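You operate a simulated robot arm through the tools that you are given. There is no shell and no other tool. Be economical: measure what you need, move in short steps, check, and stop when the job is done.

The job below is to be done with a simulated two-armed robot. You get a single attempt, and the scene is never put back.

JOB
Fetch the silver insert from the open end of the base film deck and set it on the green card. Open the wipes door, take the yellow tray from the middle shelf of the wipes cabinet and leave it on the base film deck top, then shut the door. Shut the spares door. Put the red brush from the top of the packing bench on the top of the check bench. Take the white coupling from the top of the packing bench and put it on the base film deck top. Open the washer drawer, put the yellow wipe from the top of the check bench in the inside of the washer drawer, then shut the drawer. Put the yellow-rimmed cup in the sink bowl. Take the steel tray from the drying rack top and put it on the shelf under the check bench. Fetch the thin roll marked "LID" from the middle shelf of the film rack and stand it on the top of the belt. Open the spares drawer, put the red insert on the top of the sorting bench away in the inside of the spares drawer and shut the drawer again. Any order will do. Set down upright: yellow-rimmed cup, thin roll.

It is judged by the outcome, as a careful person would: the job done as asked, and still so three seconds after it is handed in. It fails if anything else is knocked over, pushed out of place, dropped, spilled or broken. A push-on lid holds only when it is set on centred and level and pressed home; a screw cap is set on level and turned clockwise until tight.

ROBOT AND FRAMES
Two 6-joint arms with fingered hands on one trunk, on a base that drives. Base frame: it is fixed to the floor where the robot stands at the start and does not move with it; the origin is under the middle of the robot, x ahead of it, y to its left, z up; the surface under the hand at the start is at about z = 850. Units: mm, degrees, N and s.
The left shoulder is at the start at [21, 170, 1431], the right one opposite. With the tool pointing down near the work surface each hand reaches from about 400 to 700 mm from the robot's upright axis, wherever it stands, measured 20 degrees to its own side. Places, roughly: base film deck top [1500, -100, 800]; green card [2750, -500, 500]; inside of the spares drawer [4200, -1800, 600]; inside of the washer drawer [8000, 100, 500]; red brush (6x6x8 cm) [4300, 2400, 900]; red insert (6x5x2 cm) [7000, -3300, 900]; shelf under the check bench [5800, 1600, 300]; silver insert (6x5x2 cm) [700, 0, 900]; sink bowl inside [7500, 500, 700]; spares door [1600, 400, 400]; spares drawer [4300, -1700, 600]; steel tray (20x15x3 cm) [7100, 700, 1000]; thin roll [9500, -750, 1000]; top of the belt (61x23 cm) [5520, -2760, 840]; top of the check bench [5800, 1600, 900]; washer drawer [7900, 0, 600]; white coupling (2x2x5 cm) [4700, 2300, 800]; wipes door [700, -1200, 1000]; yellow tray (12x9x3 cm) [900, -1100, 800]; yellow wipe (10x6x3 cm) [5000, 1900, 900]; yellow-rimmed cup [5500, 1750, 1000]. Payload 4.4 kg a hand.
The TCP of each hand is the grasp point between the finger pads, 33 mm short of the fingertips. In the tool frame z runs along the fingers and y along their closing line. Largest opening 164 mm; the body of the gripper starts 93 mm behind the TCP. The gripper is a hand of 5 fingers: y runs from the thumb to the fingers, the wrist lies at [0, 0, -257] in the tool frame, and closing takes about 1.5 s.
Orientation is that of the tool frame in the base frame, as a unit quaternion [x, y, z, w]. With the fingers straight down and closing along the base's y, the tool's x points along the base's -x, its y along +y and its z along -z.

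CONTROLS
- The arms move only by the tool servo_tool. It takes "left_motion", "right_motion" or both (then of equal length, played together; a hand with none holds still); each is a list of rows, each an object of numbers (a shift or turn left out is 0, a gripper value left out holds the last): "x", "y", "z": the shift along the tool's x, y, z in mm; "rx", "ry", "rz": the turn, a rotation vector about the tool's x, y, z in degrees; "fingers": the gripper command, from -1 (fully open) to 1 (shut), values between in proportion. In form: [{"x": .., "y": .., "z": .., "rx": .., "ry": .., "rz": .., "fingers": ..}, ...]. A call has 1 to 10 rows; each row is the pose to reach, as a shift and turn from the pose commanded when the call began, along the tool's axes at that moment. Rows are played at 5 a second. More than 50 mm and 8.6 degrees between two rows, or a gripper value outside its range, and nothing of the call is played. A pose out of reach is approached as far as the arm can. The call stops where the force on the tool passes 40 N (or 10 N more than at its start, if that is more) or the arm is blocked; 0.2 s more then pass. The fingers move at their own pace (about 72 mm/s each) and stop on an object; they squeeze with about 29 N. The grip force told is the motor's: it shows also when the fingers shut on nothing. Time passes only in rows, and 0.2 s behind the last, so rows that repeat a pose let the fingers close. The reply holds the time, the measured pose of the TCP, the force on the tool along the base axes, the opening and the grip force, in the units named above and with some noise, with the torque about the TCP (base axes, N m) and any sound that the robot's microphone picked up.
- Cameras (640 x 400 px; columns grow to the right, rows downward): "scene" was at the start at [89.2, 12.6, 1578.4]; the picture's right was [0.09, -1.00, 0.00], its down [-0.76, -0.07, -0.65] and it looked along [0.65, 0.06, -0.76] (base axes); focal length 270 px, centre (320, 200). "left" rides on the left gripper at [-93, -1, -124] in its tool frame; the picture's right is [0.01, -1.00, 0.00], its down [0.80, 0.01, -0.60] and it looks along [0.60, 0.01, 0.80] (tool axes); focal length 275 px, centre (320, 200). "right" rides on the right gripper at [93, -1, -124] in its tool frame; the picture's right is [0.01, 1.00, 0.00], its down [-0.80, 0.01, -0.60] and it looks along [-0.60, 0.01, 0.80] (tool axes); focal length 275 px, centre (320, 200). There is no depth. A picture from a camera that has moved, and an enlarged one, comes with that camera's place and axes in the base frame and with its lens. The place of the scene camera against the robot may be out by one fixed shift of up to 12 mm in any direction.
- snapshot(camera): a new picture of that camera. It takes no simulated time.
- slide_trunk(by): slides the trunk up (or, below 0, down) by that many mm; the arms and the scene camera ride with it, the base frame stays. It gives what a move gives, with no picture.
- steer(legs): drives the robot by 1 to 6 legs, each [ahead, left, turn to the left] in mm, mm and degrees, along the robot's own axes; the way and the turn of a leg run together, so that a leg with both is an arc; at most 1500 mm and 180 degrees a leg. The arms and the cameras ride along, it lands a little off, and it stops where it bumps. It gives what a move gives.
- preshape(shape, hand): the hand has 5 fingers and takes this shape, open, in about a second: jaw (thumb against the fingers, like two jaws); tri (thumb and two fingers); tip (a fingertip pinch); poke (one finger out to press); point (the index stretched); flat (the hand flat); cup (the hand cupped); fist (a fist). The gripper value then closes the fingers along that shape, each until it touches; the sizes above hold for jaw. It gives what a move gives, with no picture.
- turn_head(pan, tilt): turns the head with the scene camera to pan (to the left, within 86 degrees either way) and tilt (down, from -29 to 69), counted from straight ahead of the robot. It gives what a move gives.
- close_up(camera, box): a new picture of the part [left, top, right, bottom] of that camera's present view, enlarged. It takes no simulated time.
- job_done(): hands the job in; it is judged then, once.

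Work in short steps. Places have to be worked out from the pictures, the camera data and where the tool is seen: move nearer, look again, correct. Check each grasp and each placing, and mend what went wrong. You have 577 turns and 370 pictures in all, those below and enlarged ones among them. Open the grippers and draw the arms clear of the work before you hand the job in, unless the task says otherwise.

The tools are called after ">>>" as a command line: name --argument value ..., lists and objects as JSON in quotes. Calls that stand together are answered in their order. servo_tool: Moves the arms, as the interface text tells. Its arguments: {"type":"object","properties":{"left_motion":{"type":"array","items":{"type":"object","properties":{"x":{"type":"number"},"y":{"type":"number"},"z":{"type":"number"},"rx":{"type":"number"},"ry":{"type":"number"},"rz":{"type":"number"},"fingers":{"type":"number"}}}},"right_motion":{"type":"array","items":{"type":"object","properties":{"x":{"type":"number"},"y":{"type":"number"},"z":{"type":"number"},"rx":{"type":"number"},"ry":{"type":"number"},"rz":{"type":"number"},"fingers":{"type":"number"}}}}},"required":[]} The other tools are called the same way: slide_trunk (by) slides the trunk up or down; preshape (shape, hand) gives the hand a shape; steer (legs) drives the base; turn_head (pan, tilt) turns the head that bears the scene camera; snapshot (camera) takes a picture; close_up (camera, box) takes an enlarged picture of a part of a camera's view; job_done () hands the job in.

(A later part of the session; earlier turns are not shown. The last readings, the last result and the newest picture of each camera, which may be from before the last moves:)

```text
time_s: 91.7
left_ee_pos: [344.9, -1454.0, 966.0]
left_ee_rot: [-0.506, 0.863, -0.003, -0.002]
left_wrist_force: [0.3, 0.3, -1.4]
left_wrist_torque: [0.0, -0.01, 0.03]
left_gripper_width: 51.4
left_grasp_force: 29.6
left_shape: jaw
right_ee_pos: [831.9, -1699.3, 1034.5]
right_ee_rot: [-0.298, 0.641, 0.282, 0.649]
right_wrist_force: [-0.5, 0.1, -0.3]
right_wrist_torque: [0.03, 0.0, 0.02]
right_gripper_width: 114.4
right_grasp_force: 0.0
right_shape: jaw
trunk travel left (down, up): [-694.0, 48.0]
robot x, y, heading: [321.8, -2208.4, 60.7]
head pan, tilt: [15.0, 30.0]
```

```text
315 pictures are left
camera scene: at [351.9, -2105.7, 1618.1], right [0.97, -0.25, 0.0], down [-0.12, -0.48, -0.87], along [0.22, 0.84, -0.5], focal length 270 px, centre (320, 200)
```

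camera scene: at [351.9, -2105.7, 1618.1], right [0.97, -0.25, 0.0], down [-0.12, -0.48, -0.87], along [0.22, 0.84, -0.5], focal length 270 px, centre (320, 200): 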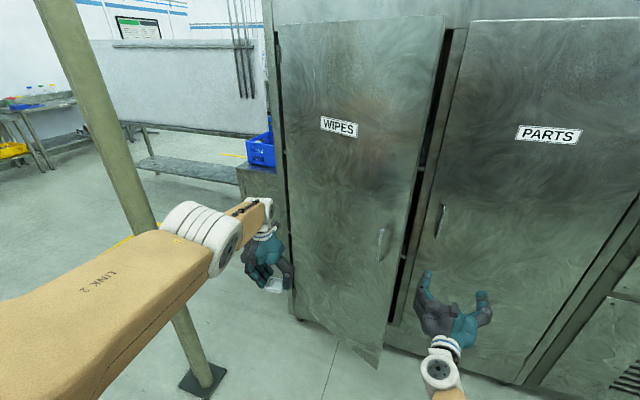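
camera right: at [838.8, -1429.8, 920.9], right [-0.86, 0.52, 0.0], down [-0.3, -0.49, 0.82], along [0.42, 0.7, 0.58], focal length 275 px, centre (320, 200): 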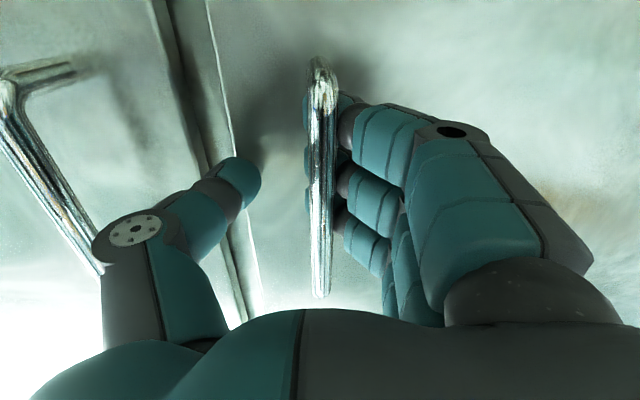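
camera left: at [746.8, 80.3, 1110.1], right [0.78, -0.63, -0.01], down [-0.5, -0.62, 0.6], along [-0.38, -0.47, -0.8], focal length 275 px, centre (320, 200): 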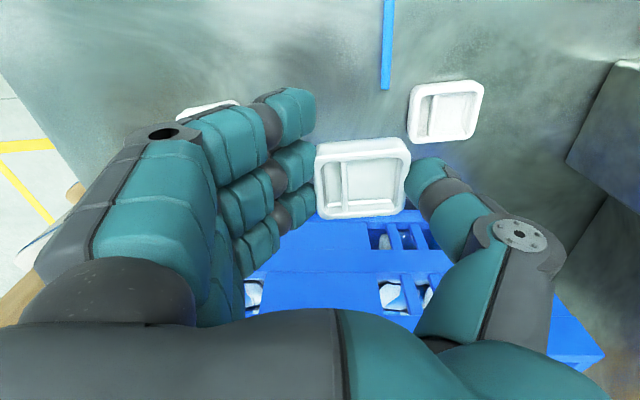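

Refused for step length; I use smaller steps in the left-arm tuck.

>>> servo_tool --left_motion '[{"x": 30, "y": 30}, {"x": 62, "y": 60}, {"x": 96, "y": 90}, {"x": 132, "y": 118}, {"x": 170, "y": 144}, {"x": 208, "y": 168}, {"x": 248, "y": 190}, {"x": 288, "y": 212}, {"x": 328, "y": 234}, {"x": 366, "y": 256}]'

>>> snapshot --camera "scene"

```text
time_s: 93.9
left_ee_pos: [-114.6, -1501.9, 892.9]
left_ee_rot: [-0.504, 0.864, -0.006, 0.0]
left_wrist_force: [0.3, -0.1, -0.6]
left_wrist_torque: [0.0, 0.08, 0.0]
left_gripper_width: 51.1
left_grasp_force: 29.2
left_shape: jaw
left hand out of reach, approached as far as the arm can: row 1, 2, 3, 4, 5, 6, 7, 8, 9, 10
right_ee_pos: [830.7, -1701.3, 1034.7]
right_ee_rot: [-0.298, 0.641, 0.28, 0.65]
right_wrist_force: [-0.5, -0.3, 0.7]
right_wrist_torque: [0.03, 0.03, -0.01]
right_gripper_width: 114.4
right_grasp_force: 0.0
right_shape: jaw
trunk travel left (down, up): [-694.0, 48.0]
robot x, y, heading: [326.7, -2204.2, 60.8]
head pan, tilt: [15.0, 30.0]
```

```text
314 pictures are left
camera scene: at [350.3, -2106.8, 1618.2], right [0.97, -0.25, 0.0], down [-0.12, -0.48, -0.87], along [0.22, 0.84, -0.5], focal length 270 px, centre (320, 200)
```

scene: 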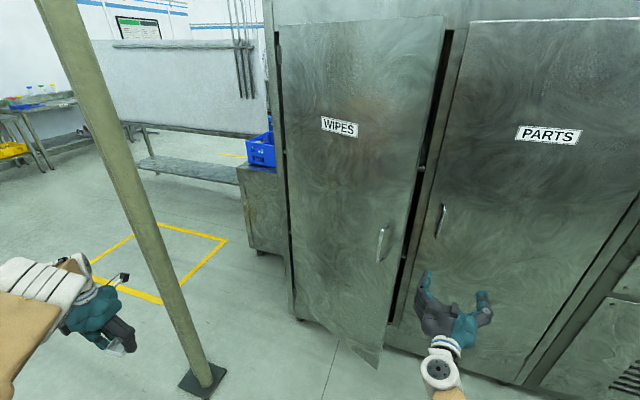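

The door swung back to about 17° open. I step right and forward and point the closed right hand to enter behind the door edge.

>>> servo_tool --right_motion '[{"rx": -7, "fingers": 0.4}, {"rx": -14}, {"rx": -18}, {"rx": -18}, {"rx": -18}]'

>>> steer --legs '[[0, -80, 0], [170, 0, 0]]'

>>> turn_head --pan -5 --tilt 35

>>> snapshot --camera "scene"

>>> snapshot --camera "right"

```text
time_s: 95.1
left_ee_pos: [-115.5, -1502.4, 890.9]
left_ee_rot: [-0.506, 0.863, -0.006, -0.002]
left_wrist_force: [-0.7, -0.1, -0.7]
left_wrist_torque: [0.06, 0.02, -0.02]
left_gripper_width: 51.2
left_grasp_force: 28.8
left_shape: jaw
right_ee_pos: [830.2, -1699.4, 1034.6]
right_ee_rot: [-0.396, 0.589, 0.377, 0.595]
right_wrist_force: [-0.5, 0.4, 0.1]
right_wrist_torque: [0.0, 0.02, -0.04]
right_gripper_width: 49.8
right_grasp_force: 0.1
right_shape: jaw
right hand out of reach, approached as far as the arm can: row 3
trunk travel left (down, up): [-694.0, 48.0]
robot x, y, heading: [324.1, -2209.7, 60.6]
head pan, tilt: [15.0, 30.0]
```

```text
time_s: 97.2
left_ee_pos: [43.3, -1388.1, 892.1]
left_ee_rot: [-0.504, 0.863, -0.008, -0.003]
left_wrist_force: [0.9, 0.5, -2.2]
left_wrist_torque: [-0.02, 0.04, -0.01]
left_gripper_width: 51.1
left_grasp_force: 29.1
left_shape: jaw
right_ee_pos: [987.3, -1586.0, 1033.3]
right_ee_rot: [-0.395, 0.59, 0.376, 0.595]
right_wrist_force: [-0.3, 0.4, -0.1]
right_wrist_torque: [0.02, -0.03, -0.02]
right_gripper_width: 49.7
right_grasp_force: 0.0
right_shape: jaw
trunk travel left (down, up): [-694.0, 48.0]
robot x, y, heading: [478.8, -2098.2, 60.7]
head pan, tilt: [15.0, 30.0]
```

```text
time_s: 98.1
left_ee_pos: [42.2, -1388.9, 893.0]
left_ee_rot: [-0.505, 0.863, -0.007, -0.002]
left_wrist_force: [-0.3, 0.8, -1.0]
left_wrist_torque: [0.03, 0.01, 0.01]
left_gripper_width: 51.1
left_grasp_force: 28.8
left_shape: jaw
right_ee_pos: [988.0, -1585.8, 1033.8]
right_ee_rot: [-0.394, 0.59, 0.377, 0.595]
right_wrist_force: [-0.5, -0.2, 0.3]
right_wrist_torque: [0.02, -0.05, -0.01]
right_gripper_width: 49.8
right_grasp_force: 0.0
right_shape: jaw
trunk travel left (down, up): [-694.0, 48.0]
robot x, y, heading: [482.9, -2094.0, 60.5]
head pan, tilt: [-5.0, 35.0]
```

```text
313 pictures are left
camera scene: at [535.4, -2007.4, 1610.4], right [0.83, -0.56, 0.0], down [-0.32, -0.47, -0.82], along [0.46, 0.68, -0.57], focal length 270 px, centre (320, 200)
```

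scene: 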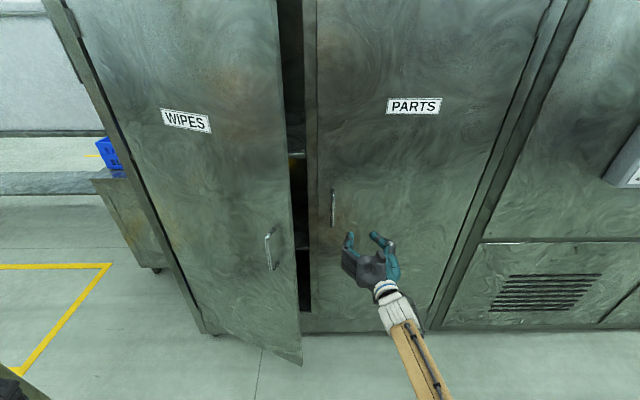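

```text
312 pictures are left
camera right: at [942.0, -1702.7, 941.9], right [-0.92, 0.4, -0.04], down [-0.27, -0.53, 0.8], along [0.3, 0.75, 0.59], focal length 275 px, centre (320, 200)
```

right: 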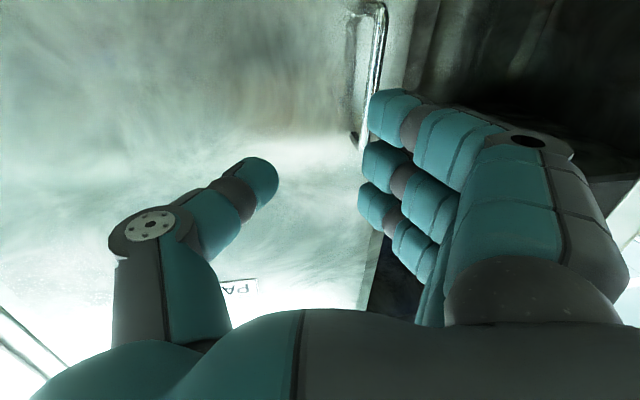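

I can see the gap. I extend the right hand past the door edge, then sweep it left against the door's inner face.

>>> servo_tool --right_motion '[{"z": 40}, {"z": 75}, {"z": 100}, {"z": 100, "y": 45}, {"z": 100, "y": 90}, {"z": 100, "y": 135}, {"z": 95, "y": 170}, {"z": 85, "y": 200}]'

>>> snapshot --camera "scene"

```text
time_s: 100.1
left_ee_pos: [42.7, -1387.6, 892.2]
left_ee_rot: [-0.504, 0.863, -0.007, -0.003]
left_wrist_force: [-0.5, 0.7, -1.3]
left_wrist_torque: [0.04, 0.01, 0.0]
left_gripper_width: 51.2
left_grasp_force: 29.0
left_shape: jaw
right_ee_pos: [884.0, -1438.0, 1028.5]
right_ee_rot: [-0.4, 0.583, 0.353, 0.613]
right_wrist_force: [-0.3, -0.2, -0.8]
right_wrist_torque: [0.03, -0.01, -0.02]
right_gripper_width: 49.4
right_grasp_force: 0.0
right_shape: jaw
trunk travel left (down, up): [-694.0, 48.0]
robot x, y, heading: [478.4, -2096.2, 60.7]
head pan, tilt: [-5.0, 35.0]
stopped in row 8 (right hand): the arm was blocked; the commanded pose is now the measured one
```

```text
311 pictures are left
camera scene: at [535.4, -2007.1, 1610.3], right [0.82, -0.57, 0.0], down [-0.32, -0.47, -0.82], along [0.46, 0.68, -0.57], focal length 270 px, centre (320, 200)
```

scene: 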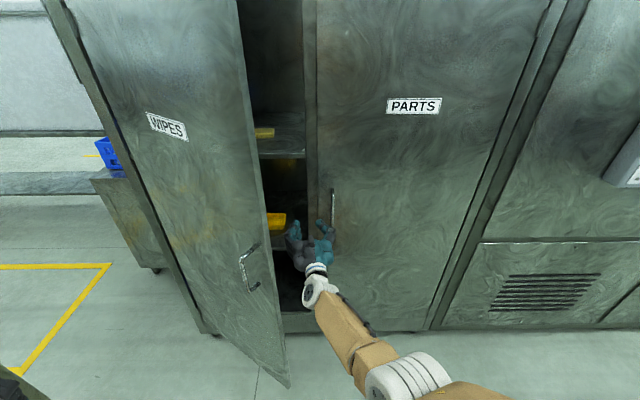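

The door opens well and a yellow tray shows on the shelf. I keep sweeping left and back.

>>> servo_tool --right_motion '[{"y": 30, "z": -25}, {"y": 60, "z": -50}, {"y": 90, "z": -80}, {"y": 120, "z": -110}, {"y": 145, "z": -140}, {"y": 170, "z": -170}]'

>>> snapshot --camera "scene"

```text
time_s: 100.8
left_ee_pos: [42.4, -1387.7, 892.4]
left_ee_rot: [-0.505, 0.863, -0.006, -0.002]
left_wrist_force: [0.5, -0.7, -0.7]
left_wrist_torque: [0.01, 0.03, 0.0]
left_gripper_width: 51.3
left_grasp_force: 28.5
left_shape: jaw
right_ee_pos: [920.2, -1485.2, 1027.6]
right_ee_rot: [-0.417, 0.546, 0.288, 0.666]
right_wrist_force: [0.0, -0.5, 0.9]
right_wrist_torque: [-0.05, 0.04, 0.0]
right_gripper_width: 49.4
right_grasp_force: 0.2
right_shape: jaw
right hand out of reach, approached as far as the arm can: row 3
trunk travel left (down, up): [-694.0, 48.0]
robot x, y, heading: [475.8, -2095.5, 60.4]
head pan, tilt: [-5.0, 35.0]
stopped in row 3 (right hand): the arm was blocked; the commanded pose is now the measured one
```

```text
310 pictures are left
camera scene: at [535.7, -2007.6, 1610.4], right [0.82, -0.57, 0.0], down [-0.32, -0.47, -0.82], along [0.46, 0.68, -0.57], focal length 270 px, centre (320, 200)
```

scene: 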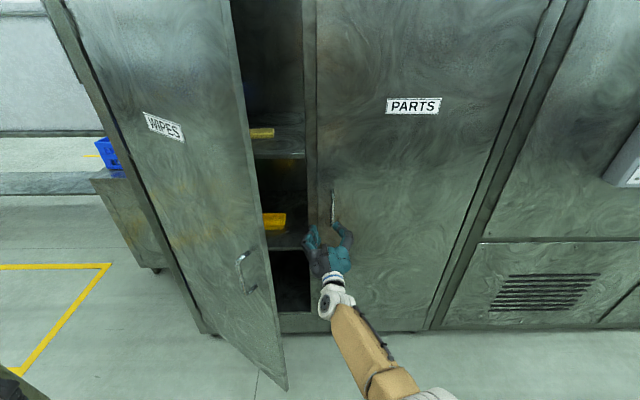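

The arm is at its joint limit, so I sweep by turning the robot left 25°.

>>> steer --legs '[[0, 0, 25]]'

>>> turn_head --pan -20 --tilt 35

>>> snapshot --camera "scene"

```text
time_s: 102.4
left_ee_pos: [-214.3, -1636.0, 892.0]
left_ee_rot: [-0.679, 0.734, -0.007, 0.0]
left_wrist_force: [0.1, 0.0, -1.4]
left_wrist_torque: [0.01, 0.06, 0.0]
left_gripper_width: 51.2
left_grasp_force: 29.1
left_shape: jaw
right_ee_pos: [624.7, -1358.4, 1025.3]
right_ee_rot: [-0.526, 0.443, 0.423, 0.59]
right_wrist_force: [-0.2, 0.5, -0.1]
right_wrist_torque: [0.02, -0.01, 0.01]
right_gripper_width: 49.1
right_grasp_force: 0.1
right_shape: jaw
trunk travel left (down, up): [-694.0, 48.0]
robot x, y, heading: [481.0, -2095.6, 85.3]
head pan, tilt: [-5.0, 35.0]
```

```text
time_s: 103.2
left_ee_pos: [-212.9, -1636.4, 892.8]
left_ee_rot: [-0.678, 0.735, -0.007, -0.001]
left_wrist_force: [0.3, -0.6, -1.0]
left_wrist_torque: [-0.03, 0.07, -0.03]
left_gripper_width: 51.1
left_grasp_force: 29.3
left_shape: jaw
right_ee_pos: [623.9, -1357.4, 1025.6]
right_ee_rot: [-0.526, 0.444, 0.424, 0.588]
right_wrist_force: [-0.1, 0.3, -0.3]
right_wrist_torque: [-0.03, 0.01, 0.02]
right_gripper_width: 49.0
right_grasp_force: 0.0
right_shape: jaw
trunk travel left (down, up): [-694.0, 48.0]
robot x, y, heading: [481.5, -2095.8, 85.2]
head pan, tilt: [-20.0, 35.0]
```

```text
309 pictures are left
camera scene: at [518.0, -1998.5, 1610.3], right [0.91, -0.42, 0.0], down [-0.24, -0.52, -0.82], along [0.34, 0.74, -0.57], focal length 270 px, centre (320, 200)
```

scene: 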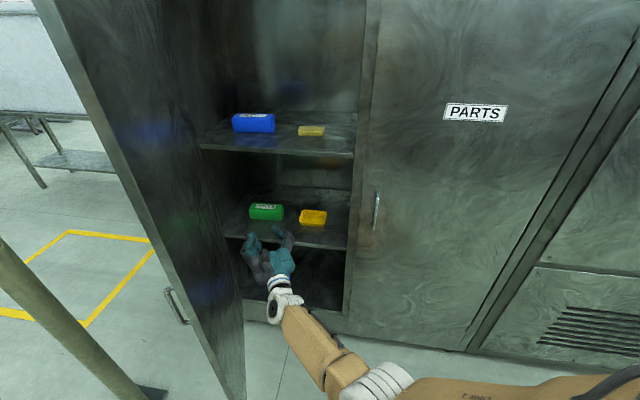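

The door stands wide open (about 65°) and the yellow tray shows at about (899, -1078) on the shelf near z 800. I turn back, retreat, and bring the left arm round to the front-inside so it will not foul the door.

>>> steer --legs '[[0, 0, -25], [-420, 0, 0]]'

>>> turn_head --pan 10 --tilt 35

>>> snapshot --camera "scene"

```text
time_s: 107.0
left_ee_pos: [-161.2, -1748.6, 892.7]
left_ee_rot: [-0.503, 0.864, -0.005, -0.002]
left_wrist_force: [0.4, 0.0, -0.5]
left_wrist_torque: [0.04, 0.02, -0.01]
left_gripper_width: 51.2
left_grasp_force: 29.3
left_shape: jaw
right_ee_pos: [714.5, -1849.6, 1027.3]
right_ee_rot: [-0.418, 0.547, 0.286, 0.667]
right_wrist_force: [0.9, -0.3, -0.7]
right_wrist_torque: [-0.03, 0.01, -0.01]
right_gripper_width: 48.7
right_grasp_force: 0.0
right_shape: jaw
trunk travel left (down, up): [-694.0, 48.0]
robot x, y, heading: [275.1, -2454.4, 60.1]
head pan, tilt: [-20.0, 35.0]
```

```text
time_s: 108.0
left_ee_pos: [-161.0, -1749.2, 891.9]
left_ee_rot: [-0.503, 0.864, -0.007, -0.003]
left_wrist_force: [0.2, 0.3, -0.6]
left_wrist_torque: [0.03, 0.04, -0.01]
left_gripper_width: 51.1
left_grasp_force: 29.3
left_shape: jaw
right_ee_pos: [715.3, -1850.2, 1026.6]
right_ee_rot: [-0.418, 0.547, 0.286, 0.666]
right_wrist_force: [0.5, 0.0, 0.7]
right_wrist_torque: [-0.02, 0.02, 0.01]
right_gripper_width: 48.7
right_grasp_force: 0.0
right_shape: jaw
trunk travel left (down, up): [-694.0, 48.0]
robot x, y, heading: [269.9, -2456.0, 60.2]
head pan, tilt: [10.0, 35.0]
```

```text
308 pictures are left
camera scene: at [309.2, -2359.5, 1610.3], right [0.94, -0.34, 0.0], down [-0.19, -0.54, -0.82], along [0.28, 0.77, -0.57], focal length 270 px, centre (320, 200)
```

scene: 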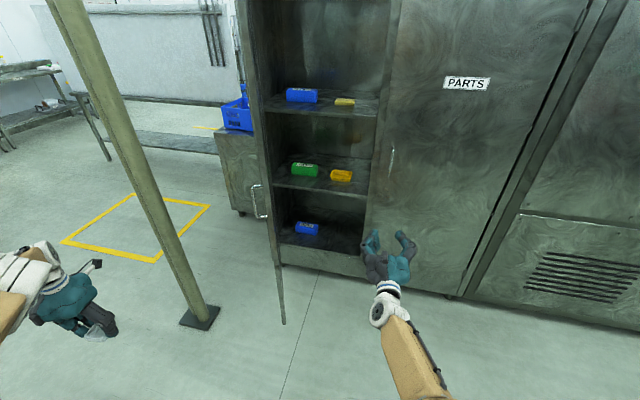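

The door is now at almost 90°, and the middle shelf holds green and yellow boxes. I bring the left arm to the front-left and level the right hand's roll.

>>> servo_tool --left_motion '[{"x": -16, "y": -42}, {"x": -32, "y": -85}, {"x": -48, "y": -127}, {"x": -64, "y": -170}, {"x": -80, "y": -212}, {"x": -96, "y": -255}, {"x": -112, "y": -297}, {"x": -128, "y": -340}, {"x": -144, "y": -382}, {"x": -160, "y": -425}]' --right_motion '[{"rz": 7}, {"rz": 14.2}, {"rz": 14.2}, {"rz": 14.2}, {"rz": 14.2}, {"rz": 14.2}, {"rz": 14.2}, {"rz": 14.2}, {"rz": 14.2}, {"rz": 14.2}]'

>>> servo_tool --right_motion '[{"ry": 7.5, "fingers": -0.9}, {"ry": 15}, {"ry": 22.5}, {"ry": 30}, {"ry": 37.5}, {"ry": 45}, {"ry": 45}]'

>>> snapshot --camera "scene"

```text
time_s: 110.2
left_ee_pos: [315.0, -1760.8, 862.4]
left_ee_rot: [-0.503, 0.864, -0.005, -0.004]
left_wrist_force: [-0.3, -0.3, -1.3]
left_wrist_torque: [0.05, 0.02, -0.02]
left_gripper_width: 51.0
left_grasp_force: 28.7
left_shape: jaw
left hand out of reach, approached as far as the arm can: row 1, 2, 3, 4, 5, 6, 7, 8, 9, 10
right_ee_pos: [717.3, -1850.0, 1025.4]
right_ee_rot: [-0.346, 0.594, 0.367, 0.626]
right_wrist_force: [0.7, -0.7, 0.3]
right_wrist_torque: [0.01, -0.05, 0.07]
right_gripper_width: 48.8
right_grasp_force: 0.1
right_shape: jaw
trunk travel left (down, up): [-694.0, 48.0]
robot x, y, heading: [274.8, -2457.2, 60.5]
head pan, tilt: [10.0, 35.0]
```

```text
time_s: 111.8
left_ee_pos: [314.9, -1762.1, 860.1]
left_ee_rot: [-0.503, 0.864, -0.007, -0.003]
left_wrist_force: [0.0, -0.2, -1.0]
left_wrist_torque: [0.05, 0.02, -0.01]
left_gripper_width: 51.0
left_grasp_force: 29.5
left_shape: jaw
right_ee_pos: [717.4, -1796.3, 935.1]
right_ee_rot: [-0.436, 0.761, 0.255, 0.408]
right_wrist_force: [0.6, 0.7, -0.2]
right_wrist_torque: [0.02, 0.01, -0.04]
right_gripper_width: 155.5
right_grasp_force: 0.1
right_shape: jaw
right hand out of reach, approached as far as the arm can: row 2, 3, 4, 5, 6, 7
trunk travel left (down, up): [-694.0, 48.0]
robot x, y, heading: [275.8, -2460.6, 60.4]
head pan, tilt: [10.0, 35.0]
```

```text
307 pictures are left
camera scene: at [309.0, -2359.1, 1610.3], right [0.94, -0.34, 0.0], down [-0.19, -0.54, -0.82], along [0.28, 0.77, -0.57], focal length 270 px, centre (320, 200)
```

scene: 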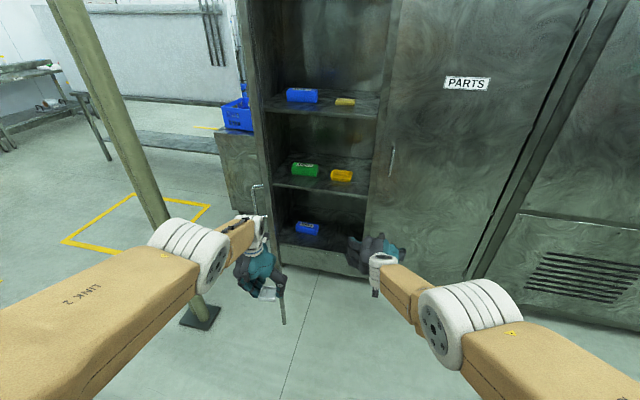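

I lower the trunk by 330, bring the left hand nearer the middle, and lift the right hand correspondingly with 45° pitch.

>>> slide_trunk --by -330

>>> servo_tool --left_motion '[{"y": -38}, {"y": -75}, {"y": -112}, {"y": -150}, {"y": -150}, {"y": -150}]' --right_motion '[{"ry": 4, "x": -34, "z": -21}, {"ry": 8, "x": -68, "z": -43}, {"ry": 12, "x": -101, "z": -65}, {"ry": 12, "x": -135, "z": -86}, {"ry": 12, "x": -168, "z": -108}, {"ry": 12, "x": -193, "z": -124}]'

>>> steer --legs '[[0, 0, 27]]'

>>> turn_head --pan -10 --tilt 25

>>> snapshot --camera "scene"

```text
time_s: 115.0
left_ee_pos: [312.8, -1757.7, 507.6]
left_ee_rot: [-0.503, 0.864, -0.012, -0.013]
left_wrist_force: [0.6, 0.2, -0.8]
left_wrist_torque: [0.02, 0.03, -0.01]
left_gripper_width: 50.6
left_grasp_force: 29.2
left_shape: jaw
right_ee_pos: [711.7, -1815.8, 548.1]
right_ee_rot: [-0.444, 0.774, 0.24, 0.383]
right_wrist_force: [0.1, 0.4, -0.4]
right_wrist_torque: [-0.01, -0.01, -0.01]
right_gripper_width: 155.5
right_grasp_force: 0.1
right_shape: jaw
trunk travel left (down, up): [-364.0, 378.0]
robot x, y, heading: [272.7, -2459.2, 60.3]
head pan, tilt: [10.0, 35.0]
```

```text
time_s: 116.5
left_ee_pos: [443.1, -1833.4, 507.2]
left_ee_rot: [-0.502, 0.864, -0.014, -0.015]
left_wrist_force: [0.0, 0.2, -1.7]
left_wrist_torque: [0.0, 0.02, 0.02]
left_gripper_width: 51.2
left_grasp_force: 29.0
left_shape: jaw
left hand out of reach, approached as far as the arm can: row 1, 2, 3
right_ee_pos: [694.7, -1764.8, 610.9]
right_ee_rot: [-0.418, 0.772, 0.274, 0.392]
right_wrist_force: [-0.2, 0.7, 0.3]
right_wrist_torque: [0.01, -0.04, 0.01]
right_gripper_width: 155.6
right_grasp_force: 0.1
right_shape: jaw
right hand out of reach, approached as far as the arm can: row 1, 2, 3, 4, 5, 6
trunk travel left (down, up): [-364.0, 378.0]
robot x, y, heading: [276.1, -2455.3, 60.6]
head pan, tilt: [10.0, 35.0]
```

```text
time_s: 118.2
left_ee_pos: [152.2, -1822.7, 507.2]
left_ee_rot: [-0.683, 0.73, -0.016, -0.012]
left_wrist_force: [0.0, -0.4, -0.6]
left_wrist_torque: [0.01, 0.02, -0.01]
left_gripper_width: 51.1
left_grasp_force: 29.0
left_shape: jaw
right_ee_pos: [351.4, -1651.0, 611.6]
right_ee_rot: [-0.581, 0.658, 0.355, 0.321]
right_wrist_force: [-0.1, 0.1, -0.2]
right_wrist_torque: [0.02, 0.0, -0.04]
right_gripper_width: 155.4
right_grasp_force: 0.0
right_shape: jaw
trunk travel left (down, up): [-364.0, 378.0]
robot x, y, heading: [271.3, -2457.8, 86.0]
head pan, tilt: [10.0, 35.0]
```

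```text
time_s: 119.0
left_ee_pos: [153.3, -1822.1, 507.2]
left_ee_rot: [-0.683, 0.73, -0.017, -0.011]
left_wrist_force: [0.1, 0.6, -2.0]
left_wrist_torque: [0.0, 0.03, -0.02]
left_gripper_width: 50.9
left_grasp_force: 29.0
left_shape: jaw
right_ee_pos: [350.3, -1651.2, 609.8]
right_ee_rot: [-0.581, 0.658, 0.356, 0.321]
right_wrist_force: [0.9, 0.4, -0.6]
right_wrist_torque: [-0.03, -0.02, -0.02]
right_gripper_width: 155.7
right_grasp_force: 0.1
right_shape: jaw
trunk travel left (down, up): [-364.0, 378.0]
robot x, y, heading: [272.6, -2454.7, 86.3]
head pan, tilt: [-10.0, 25.0]
```

```text
306 pictures are left
camera scene: at [299.0, -2324.5, 1295.0], right [0.97, -0.24, 0.0], down [-0.1, -0.41, -0.91], along [0.22, 0.88, -0.42], focal length 270 px, centre (320, 200)
```

scene: 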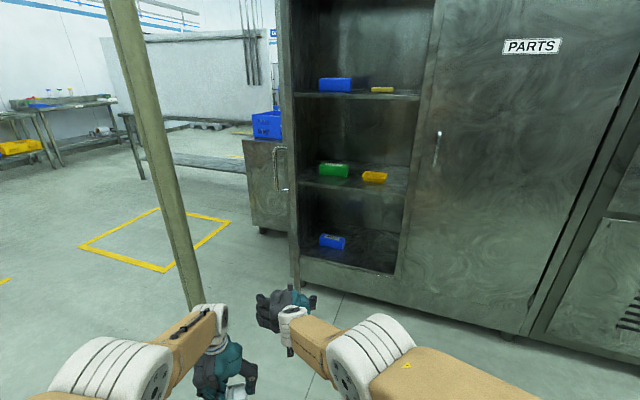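

The right arm ended stretched at its limit. I bring it up and back to a comfortable pose at shelf height.

>>> servo_tool --right_motion '[{"x": -19, "y": -24, "z": -30, "ry": 2}, {"x": -38, "y": -48, "z": -60, "ry": 4}, {"x": -56, "y": -72, "z": -90, "ry": 6}, {"x": -75, "y": -96, "z": -120, "ry": 8}, {"x": -94, "y": -120, "z": -150, "ry": 10}, {"x": -112, "y": -144, "z": -180, "ry": 12}, {"x": -131, "y": -170, "z": -211, "ry": 12}]'

>>> snapshot --camera "right"

```text
time_s: 120.6
left_ee_pos: [152.7, -1822.5, 507.0]
left_ee_rot: [-0.684, 0.73, -0.016, -0.011]
left_wrist_force: [0.2, -0.3, -1.3]
left_wrist_torque: [-0.01, 0.03, 0.0]
left_gripper_width: 50.9
left_grasp_force: 29.2
left_shape: jaw
right_ee_pos: [467.4, -1629.7, 607.4]
right_ee_rot: [-0.579, 0.658, 0.366, 0.314]
right_wrist_force: [0.5, -0.5, 0.1]
right_wrist_torque: [0.01, -0.01, -0.01]
right_gripper_width: 155.7
right_grasp_force: 0.1
right_shape: jaw
right hand out of reach, approached as far as the arm can: row 1, 2, 3, 4, 5, 6, 7
trunk travel left (down, up): [-364.0, 378.0]
robot x, y, heading: [270.7, -2454.1, 86.4]
head pan, tilt: [-10.0, 25.0]
```

```text
305 pictures are left
camera right: at [458.7, -1784.1, 595.8], right [-0.99, 0.05, 0.11], down [0.1, -0.08, 0.99], along [0.06, 1.0, 0.07], focal length 275 px, centre (320, 200)
```

right: 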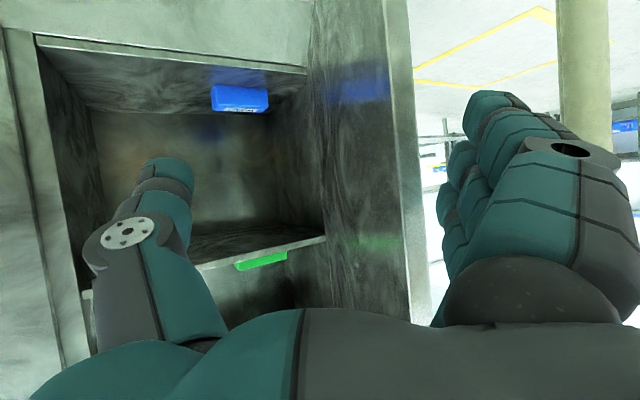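

Pitched like this the hand sits about 505 below the shoulder, so I raise the trunk by 235 instead.

>>> slide_trunk --by 235

>>> snapshot --camera "right"

>>> snapshot --camera "scene"

```text
time_s: 123.0
left_ee_pos: [154.0, -1804.1, 777.5]
left_ee_rot: [-0.684, 0.729, 0.005, 0.009]
left_wrist_force: [0.5, -0.2, -0.7]
left_wrist_torque: [0.01, 0.05, -0.01]
left_gripper_width: 51.1
left_grasp_force: 29.1
left_shape: jaw
right_ee_pos: [469.5, -1615.1, 901.8]
right_ee_rot: [-0.568, 0.644, 0.388, 0.336]
right_wrist_force: [0.3, -0.9, 0.6]
right_wrist_torque: [0.03, 0.0, 0.02]
right_gripper_width: 155.9
right_grasp_force: 0.0
right_shape: jaw
trunk travel left (down, up): [-599.0, 143.0]
robot x, y, heading: [270.9, -2458.2, 86.2]
head pan, tilt: [-10.0, 25.0]
```

```text
304 pictures are left
camera right: at [460.2, -1767.6, 878.5], right [-0.99, 0.05, 0.11], down [0.1, -0.15, 0.98], along [0.06, 0.99, 0.14], focal length 275 px, centre (320, 200)
```

right: 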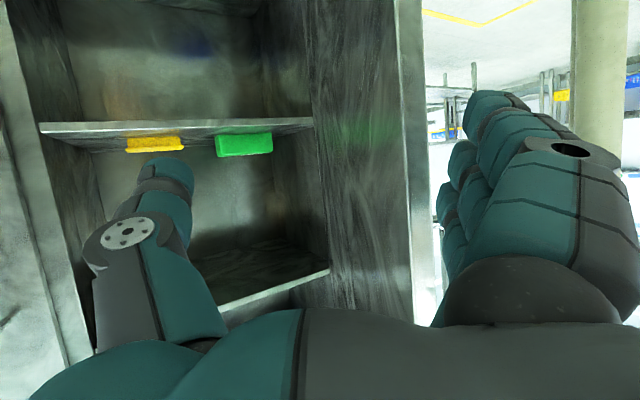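

```text
303 pictures are left
camera scene: at [297.4, -2349.7, 1531.0], right [0.97, -0.24, 0.0], down [-0.1, -0.41, -0.91], along [0.22, 0.88, -0.42], focal length 270 px, centre (320, 200)
```

scene: 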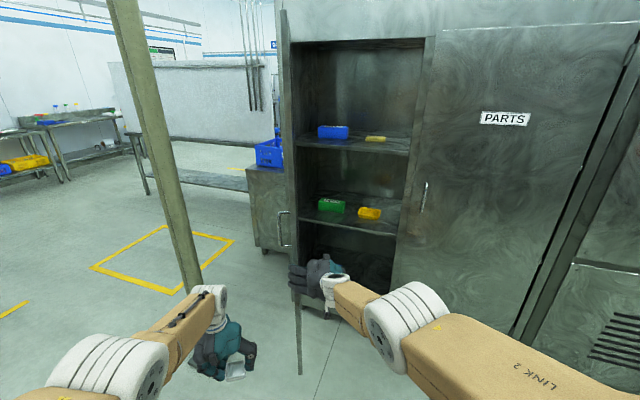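

Tray centre is about (899, -1080, 800). I rotate the right hand to square with the shelf and pitch a bit further down.

>>> servo_tool --right_motion '[{"rx": 6.5, "ry": 2, "rz": 1.6}, {"rx": 13, "ry": 4, "rz": 3.2}, {"rx": 19.5, "ry": 6, "rz": 4.8}, {"rx": 26, "ry": 8.5, "rz": 6.5}, {"rx": 26, "ry": 8.5, "rz": 6.5}]'

```text
time_s: 124.2
left_ee_pos: [155.9, -1804.6, 779.3]
left_ee_rot: [-0.683, 0.73, 0.004, 0.009]
left_wrist_force: [0.6, 0.2, -0.7]
left_wrist_torque: [0.01, 0.03, -0.01]
left_gripper_width: 51.1
left_grasp_force: 29.1
left_shape: jaw
right_ee_pos: [464.7, -1650.4, 875.7]
right_ee_rot: [-0.493, 0.719, 0.302, 0.387]
right_wrist_force: [0.0, -0.3, 0.6]
right_wrist_torque: [0.01, 0.02, 0.01]
right_gripper_width: 155.8
right_grasp_force: 0.1
right_shape: jaw
right hand out of reach, approached as far as the arm can: row 1, 2, 3, 4, 5
trunk travel left (down, up): [-599.0, 143.0]
robot x, y, heading: [274.8, -2462.1, 86.2]
head pan, tilt: [-10.0, 25.0]
```

The pitched grip would put a finger into the shelf, so I go for a nearly vertical hand. I bring the right hand to vertical and tuck the left closer.

>>> servo_tool --right_motion '[{"x": 3, "y": -15, "z": -28, "ry": 7.3}, {"x": 6, "y": -31, "z": -55, "ry": 14.6}, {"x": 10, "y": -46, "z": -83, "ry": 22}, {"x": 13, "y": -62, "z": -110, "ry": 29}, {"x": 16, "y": -77, "z": -138, "ry": 36.5}, {"x": 19, "y": -92, "z": -165, "ry": 44}, {"x": 22, "y": -107, "z": -193, "ry": 51}, {"x": 22, "y": -107, "z": -193, "ry": 51}]' --left_motion '[{"x": 28, "y": 13}, {"x": 57, "y": 26}, {"x": 86, "y": 39}, {"x": 114, "y": 51}, {"x": 143, "y": 64}, {"x": 171, "y": 77}, {"x": 200, "y": 90}, {"x": 200, "y": 90}]'

>>> snapshot --camera "scene"

```text
time_s: 126.0
left_ee_pos: [72.6, -1861.9, 680.1]
left_ee_rot: [-0.683, 0.73, 0.005, 0.008]
left_wrist_force: [1.6, 0.3, -0.8]
left_wrist_torque: [0.02, 0.13, 0.01]
left_gripper_width: 51.1
left_grasp_force: 29.0
left_shape: jaw
left hand out of reach, approached as far as the arm can: row 1, 2, 3, 4, 5, 6, 7, 8
right_ee_pos: [368.2, -1736.9, 798.1]
right_ee_rot: [-0.404, 0.839, 0.258, 0.258]
right_wrist_force: [1.0, 0.8, 0.5]
right_wrist_torque: [-0.07, 0.1, 0.06]
right_gripper_width: 155.9
right_grasp_force: 0.1
right_shape: jaw
right hand out of reach, approached as far as the arm can: row 1, 2, 3, 4, 5, 6, 7, 8
trunk travel left (down, up): [-599.0, 143.0]
robot x, y, heading: [274.6, -2455.2, 86.0]
head pan, tilt: [-10.0, 25.0]
```

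```text
302 pictures are left
camera scene: at [301.4, -2349.7, 1531.0], right [0.97, -0.24, 0.0], down [-0.1, -0.41, -0.91], along [0.22, 0.88, -0.42], focal length 270 px, centre (320, 200)
```

scene: 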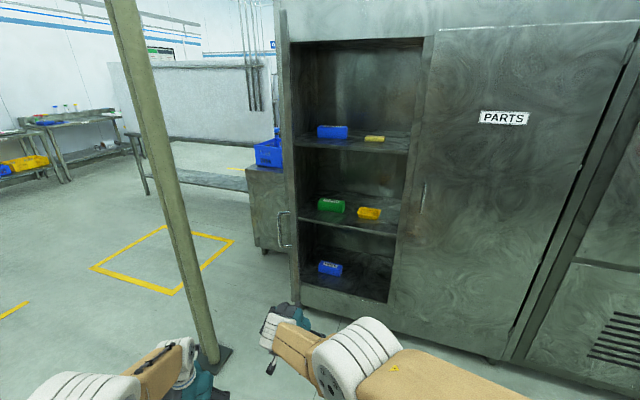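

The arm is in an awkward state; I steer it toward the known comfortable vertical pose (634 ahead, 235 right, square with the shelf).

>>> servo_tool --right_motion '[{"x": -20, "y": -24, "z": -19, "rx": 1.6, "ry": 5.9, "rz": -1.2}, {"x": -40, "y": -49, "z": -38, "rx": 3.2, "ry": 11.8, "rz": -2.3}, {"x": -60, "y": -73, "z": -57, "rx": 4.8, "ry": 17.7, "rz": -3.5}, {"x": -79, "y": -97, "z": -76, "rx": 6.3, "ry": 23.6, "rz": -4.7}, {"x": -99, "y": -122, "z": -95, "rx": 7.9, "ry": 29.6, "rz": -5.9}, {"x": -119, "y": -146, "z": -114, "rx": 9.5, "ry": 35.5, "rz": -7}, {"x": -139, "y": -171, "z": -133, "rx": 11.1, "ry": 41.4, "rz": -8.2}, {"x": -139, "y": -171, "z": -133, "rx": 11.1, "ry": 41.4, "rz": -8.2}]'

>>> snapshot --camera "scene"

```text
time_s: 128.1
left_ee_pos: [67.6, -1862.2, 679.4]
left_ee_rot: [-0.684, 0.729, 0.004, 0.008]
left_wrist_force: [0.4, 0.0, -0.6]
left_wrist_torque: [-0.01, 0.05, 0.0]
left_gripper_width: 51.2
left_grasp_force: 28.9
left_shape: jaw
right_ee_pos: [365.2, -1793.2, 774.6]
right_ee_rot: [-0.303, 0.917, 0.158, 0.206]
right_wrist_force: [0.1, -0.1, -0.8]
right_wrist_torque: [0.0, 0.0, 0.02]
right_gripper_width: 155.7
right_grasp_force: 0.0
right_shape: jaw
right hand out of reach, approached as far as the arm can: row 1, 2, 3, 4, 5, 6, 7, 8
trunk travel left (down, up): [-599.0, 143.0]
robot x, y, heading: [272.0, -2456.0, 86.3]
head pan, tilt: [-10.0, 25.0]
stopped in row 8 (right hand): the arm was blocked; the commanded pose is now the measured one
```

```text
301 pictures are left
camera scene: at [298.0, -2349.8, 1531.1], right [0.97, -0.24, 0.0], down [-0.1, -0.41, -0.91], along [0.22, 0.88, -0.42], focal length 270 px, centre (320, 200)
```

scene: 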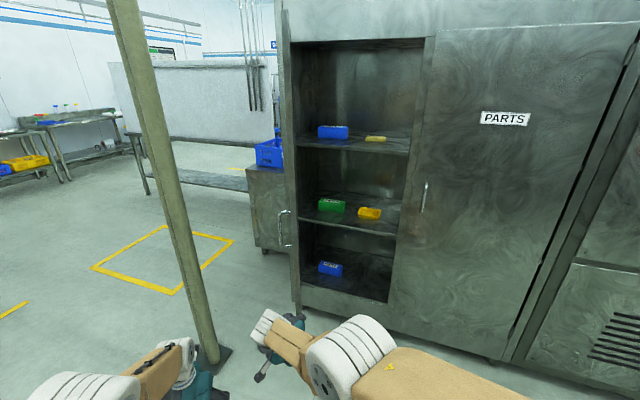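

It is stuck near the middle. I try moving the right hand purely sideways to the right first.

>>> servo_tool --right_motion '[{"x": -31, "y": -30, "z": 11}, {"x": -63, "y": -60, "z": 23}, {"x": -95, "y": -90, "z": 35}, {"x": -126, "y": -120, "z": 46}, {"x": -126, "y": -120, "z": 46}]'

```text
time_s: 129.2
left_ee_pos: [69.3, -1860.8, 679.7]
left_ee_rot: [-0.684, 0.73, 0.003, 0.009]
left_wrist_force: [-0.1, 0.7, -0.6]
left_wrist_torque: [-0.01, 0.02, -0.02]
left_gripper_width: 51.3
left_grasp_force: 29.5
left_shape: jaw
right_ee_pos: [507.9, -1789.4, 722.6]
right_ee_rot: [-0.283, 0.913, 0.177, 0.234]
right_wrist_force: [0.0, -0.9, -0.6]
right_wrist_torque: [-0.01, -0.01, 0.0]
right_gripper_width: 155.9
right_grasp_force: 0.0
right_shape: jaw
right hand out of reach, approached as far as the arm can: row 1, 2, 3, 4, 5
trunk travel left (down, up): [-599.0, 143.0]
robot x, y, heading: [271.6, -2457.5, 86.1]
head pan, tilt: [-10.0, 25.0]
```

The hand had yawed 50° relative to the robot. I rotate it back to straight down and square to the robot.

>>> servo_tool --right_motion '[{"rx": -0.5, "ry": 4.4, "rz": -6.3}, {"rx": -0.9, "ry": 8.8, "rz": -12.5}, {"rx": -1.4, "ry": 13.2, "rz": -18.8}, {"rx": -1.8, "ry": 17.6, "rz": -25}, {"rx": -2.3, "ry": 21.9, "rz": -31.3}, {"rx": -2.7, "ry": 26.3, "rz": -37.6}, {"rx": -3.2, "ry": 30.7, "rz": -43.8}, {"rx": -3.6, "ry": 35.1, "rz": -50.1}, {"rx": -3.6, "ry": 35.1, "rz": -50.1}]'

```text
time_s: 131.2
left_ee_pos: [68.8, -1861.5, 679.2]
left_ee_rot: [-0.683, 0.73, 0.003, 0.009]
left_wrist_force: [0.1, 0.4, -1.3]
left_wrist_torque: [0.02, -0.02, -0.01]
left_gripper_width: 51.2
left_grasp_force: 29.3
left_shape: jaw
right_ee_pos: [507.9, -1790.1, 723.8]
right_ee_rot: [-0.282, 0.914, 0.176, 0.233]
right_wrist_force: [1.3, 0.5, -0.3]
right_wrist_torque: [0.02, -0.01, -0.03]
right_gripper_width: 155.7
right_grasp_force: 0.2
right_shape: jaw
right hand out of reach, approached as far as the arm can: row 1, 2, 3, 4, 5, 6, 7, 8, 9
trunk travel left (down, up): [-599.0, 143.0]
robot x, y, heading: [273.1, -2460.4, 86.3]
head pan, tilt: [-10.0, 25.0]
```

That changed nothing: a joint is at its stop. I retrace via the horizontal pose that worked earlier.

>>> servo_tool --right_motion '[{"x": -22, "y": 6, "z": -5, "rx": -4.3, "ry": -5.4, "rz": -3.7}, {"x": -44, "y": 12, "z": -9, "rx": -8.6, "ry": -10.9, "rz": -7.4}, {"x": -65, "y": 19, "z": -14, "rx": -12.8, "ry": -16.3, "rz": -11.1}, {"x": -87, "y": 25, "z": -18, "rx": -17.1, "ry": -21.8, "rz": -14.8}, {"x": -109, "y": 31, "z": -23, "rx": -21.4, "ry": -27.2, "rz": -18.5}, {"x": -131, "y": 37, "z": -28, "rx": -25.7, "ry": -32.7, "rz": -22.2}, {"x": -153, "y": 44, "z": -32, "rx": -29.9, "ry": -38.1, "rz": -25.9}, {"x": -175, "y": 50, "z": -37, "rx": -34.2, "ry": -43.6, "rz": -29.6}, {"x": -196, "y": 56, "z": -41, "rx": -38.5, "ry": -49, "rz": -33.3}, {"x": -196, "y": 56, "z": -41, "rx": -38.5, "ry": -49, "rz": -33.3}]'

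>>> snapshot --camera "scene"

```text
time_s: 133.4
left_ee_pos: [68.5, -1859.9, 680.6]
left_ee_rot: [-0.684, 0.729, 0.003, 0.009]
left_wrist_force: [0.1, 0.3, -0.8]
left_wrist_torque: [0.02, 0.03, 0.0]
left_gripper_width: 51.2
left_grasp_force: 28.9
left_shape: jaw
right_ee_pos: [602.5, -1691.3, 880.2]
right_ee_rot: [-0.483, 0.517, 0.483, 0.516]
right_wrist_force: [0.6, 0.2, 0.8]
right_wrist_torque: [0.0, -0.03, 0.0]
right_gripper_width: 156.1
right_grasp_force: 0.0
right_shape: jaw
right hand out of reach, approached as far as the arm can: row 1, 2, 3, 4, 5, 6, 7, 9, 10
trunk travel left (down, up): [-599.0, 143.0]
robot x, y, heading: [275.9, -2454.5, 86.2]
head pan, tilt: [-10.0, 25.0]
```

```text
300 pictures are left
camera scene: at [296.7, -2349.6, 1531.1], right [0.97, -0.24, 0.0], down [-0.1, -0.41, -0.91], along [0.22, 0.88, -0.42], focal length 270 px, centre (320, 200)
```

scene: 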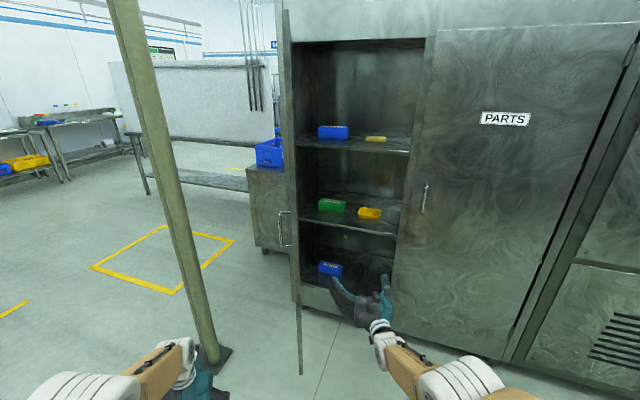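

The horizontal pose is reached again. From here I reverse the original path to reach a steep downward pitch.

>>> servo_tool --right_motion '[{"z": -15, "x": -8, "ry": 7.5}, {"z": -30, "x": -16, "ry": 15}, {"z": -46, "x": -24, "ry": 22.5}, {"z": -62, "x": -32, "ry": 30}, {"z": -79, "x": -40, "ry": 37.5}, {"z": -96, "x": -48, "ry": 45}, {"z": -113, "x": -56, "ry": 52.5}, {"z": -130, "x": -64, "ry": 60}, {"z": -148, "x": -70, "ry": 67.5}, {"z": -165, "x": -75, "ry": 75}]'

```text
time_s: 135.7
left_ee_pos: [69.9, -1860.5, 680.0]
left_ee_rot: [-0.684, 0.729, 0.002, 0.009]
left_wrist_force: [0.2, 0.2, -1.1]
left_wrist_torque: [0.03, 0.02, 0.0]
left_gripper_width: 51.2
left_grasp_force: 29.4
left_shape: jaw
right_ee_pos: [589.7, -1853.4, 955.5]
right_ee_rot: [-0.677, 0.725, 0.089, 0.093]
right_wrist_force: [-0.9, 0.1, -0.5]
right_wrist_torque: [-0.03, 0.0, -0.01]
right_gripper_width: 155.9
right_grasp_force: 0.0
right_shape: jaw
right hand out of reach, approached as far as the arm can: row 1
trunk travel left (down, up): [-599.0, 143.0]
robot x, y, heading: [272.8, -2458.2, 86.1]
head pan, tilt: [-10.0, 25.0]
```

Good: steep pitch and square. Now I yaw the hand -26° to align it with the shelf.

>>> servo_tool --right_motion '[{"rx": 1.7, "rz": 6.3}, {"rx": 3.4, "rz": 12.6}, {"rx": 5.1, "rz": 18.9}, {"rx": 6.7, "rz": 25.1}, {"rx": 6.7, "rz": 25.1}]'

```text
time_s: 136.8
left_ee_pos: [68.5, -1861.4, 679.3]
left_ee_rot: [-0.684, 0.73, 0.003, 0.009]
left_wrist_force: [-0.7, -0.5, -1.2]
left_wrist_torque: [0.03, 0.04, 0.02]
left_gripper_width: 51.2
left_grasp_force: 28.6
left_shape: jaw
right_ee_pos: [590.9, -1855.7, 955.8]
right_ee_rot: [-0.494, 0.86, 0.064, 0.112]
right_wrist_force: [0.1, -0.3, -0.6]
right_wrist_torque: [0.0, 0.03, 0.04]
right_gripper_width: 155.9
right_grasp_force: 0.1
right_shape: jaw
trunk travel left (down, up): [-599.0, 143.0]
robot x, y, heading: [273.9, -2455.2, 86.1]
head pan, tilt: [-10.0, 25.0]
```

I now see the door hinge is at a≈1073, and the door is 430 wide. Before driving in, the left arm must go down beside the robot, behind the door's free edge.

>>> servo_tool --left_motion '[{"x": 20, "y": 40}, {"x": 40, "y": 80}, {"x": 65, "y": 120}, {"x": 95, "y": 155}, {"x": 130, "y": 185}, {"x": 170, "y": 205}, {"x": 212, "y": 220}, {"x": 256, "y": 230}, {"x": 300, "y": 235}, {"x": 345, "y": 235}]'

>>> servo_tool --left_motion '[{"x": 45}, {"x": 90}, {"x": 115}, {"x": 115}]'

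>>> turn_head --pan 30 --tilt 45

>>> snapshot --camera "scene"

```text
time_s: 139.1
left_ee_pos: [-251.1, -2118.4, 546.5]
left_ee_rot: [-0.684, 0.73, 0.005, 0.011]
left_wrist_force: [0.5, 2.0, -0.4]
left_wrist_torque: [-0.16, 0.04, 0.01]
left_gripper_width: 51.2
left_grasp_force: 29.0
left_shape: jaw
left hand out of reach, approached as far as the arm can: row 1, 2, 3, 4, 5, 6, 7, 8, 9, 10
right_ee_pos: [590.7, -1854.9, 956.2]
right_ee_rot: [-0.496, 0.859, 0.065, 0.112]
right_wrist_force: [0.3, -0.7, 0.2]
right_wrist_torque: [0.06, 0.03, 0.03]
right_gripper_width: 155.7
right_grasp_force: 0.2
right_shape: jaw
trunk travel left (down, up): [-599.0, 143.0]
robot x, y, heading: [274.1, -2456.3, 86.4]
head pan, tilt: [-10.0, 25.0]
```

```text
time_s: 140.1
left_ee_pos: [-282.1, -2224.6, 517.9]
left_ee_rot: [-0.684, 0.73, 0.003, 0.009]
left_wrist_force: [-1.4, 0.3, -1.4]
left_wrist_torque: [0.02, 0.04, -0.03]
left_gripper_width: 51.1
left_grasp_force: 29.1
left_shape: jaw
left hand out of reach, approached as far as the arm can: row 1, 2, 3, 4
right_ee_pos: [591.6, -1856.1, 955.8]
right_ee_rot: [-0.496, 0.859, 0.064, 0.111]
right_wrist_force: [-0.4, -0.2, 0.2]
right_wrist_torque: [0.01, -0.01, 0.02]
right_gripper_width: 155.8
right_grasp_force: 0.0
right_shape: jaw
trunk travel left (down, up): [-599.0, 143.0]
robot x, y, heading: [271.3, -2458.2, 86.3]
head pan, tilt: [-10.0, 25.0]
```

```text
time_s: 141.1
left_ee_pos: [-280.6, -2224.8, 517.4]
left_ee_rot: [-0.684, 0.729, 0.003, 0.01]
left_wrist_force: [0.6, -0.1, -1.4]
left_wrist_torque: [-0.01, 0.0, 0.01]
left_gripper_width: 51.3
left_grasp_force: 28.7
left_shape: jaw
right_ee_pos: [591.0, -1856.0, 956.3]
right_ee_rot: [-0.496, 0.859, 0.064, 0.112]
right_wrist_force: [-0.9, 0.2, 0.4]
right_wrist_torque: [0.01, -0.01, 0.0]
right_gripper_width: 155.9
right_grasp_force: 0.0
right_shape: jaw
trunk travel left (down, up): [-599.0, 143.0]
robot x, y, heading: [275.2, -2458.4, 86.2]
head pan, tilt: [30.0, 45.0]
```

```text
299 pictures are left
camera scene: at [239.3, -2366.8, 1500.6], right [0.9, 0.44, 0.0], down [0.31, -0.63, -0.71], along [-0.31, 0.63, -0.71], focal length 270 px, centre (320, 200)
```

scene: 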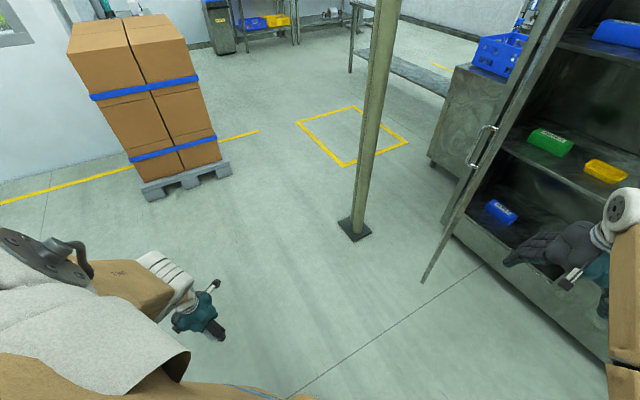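

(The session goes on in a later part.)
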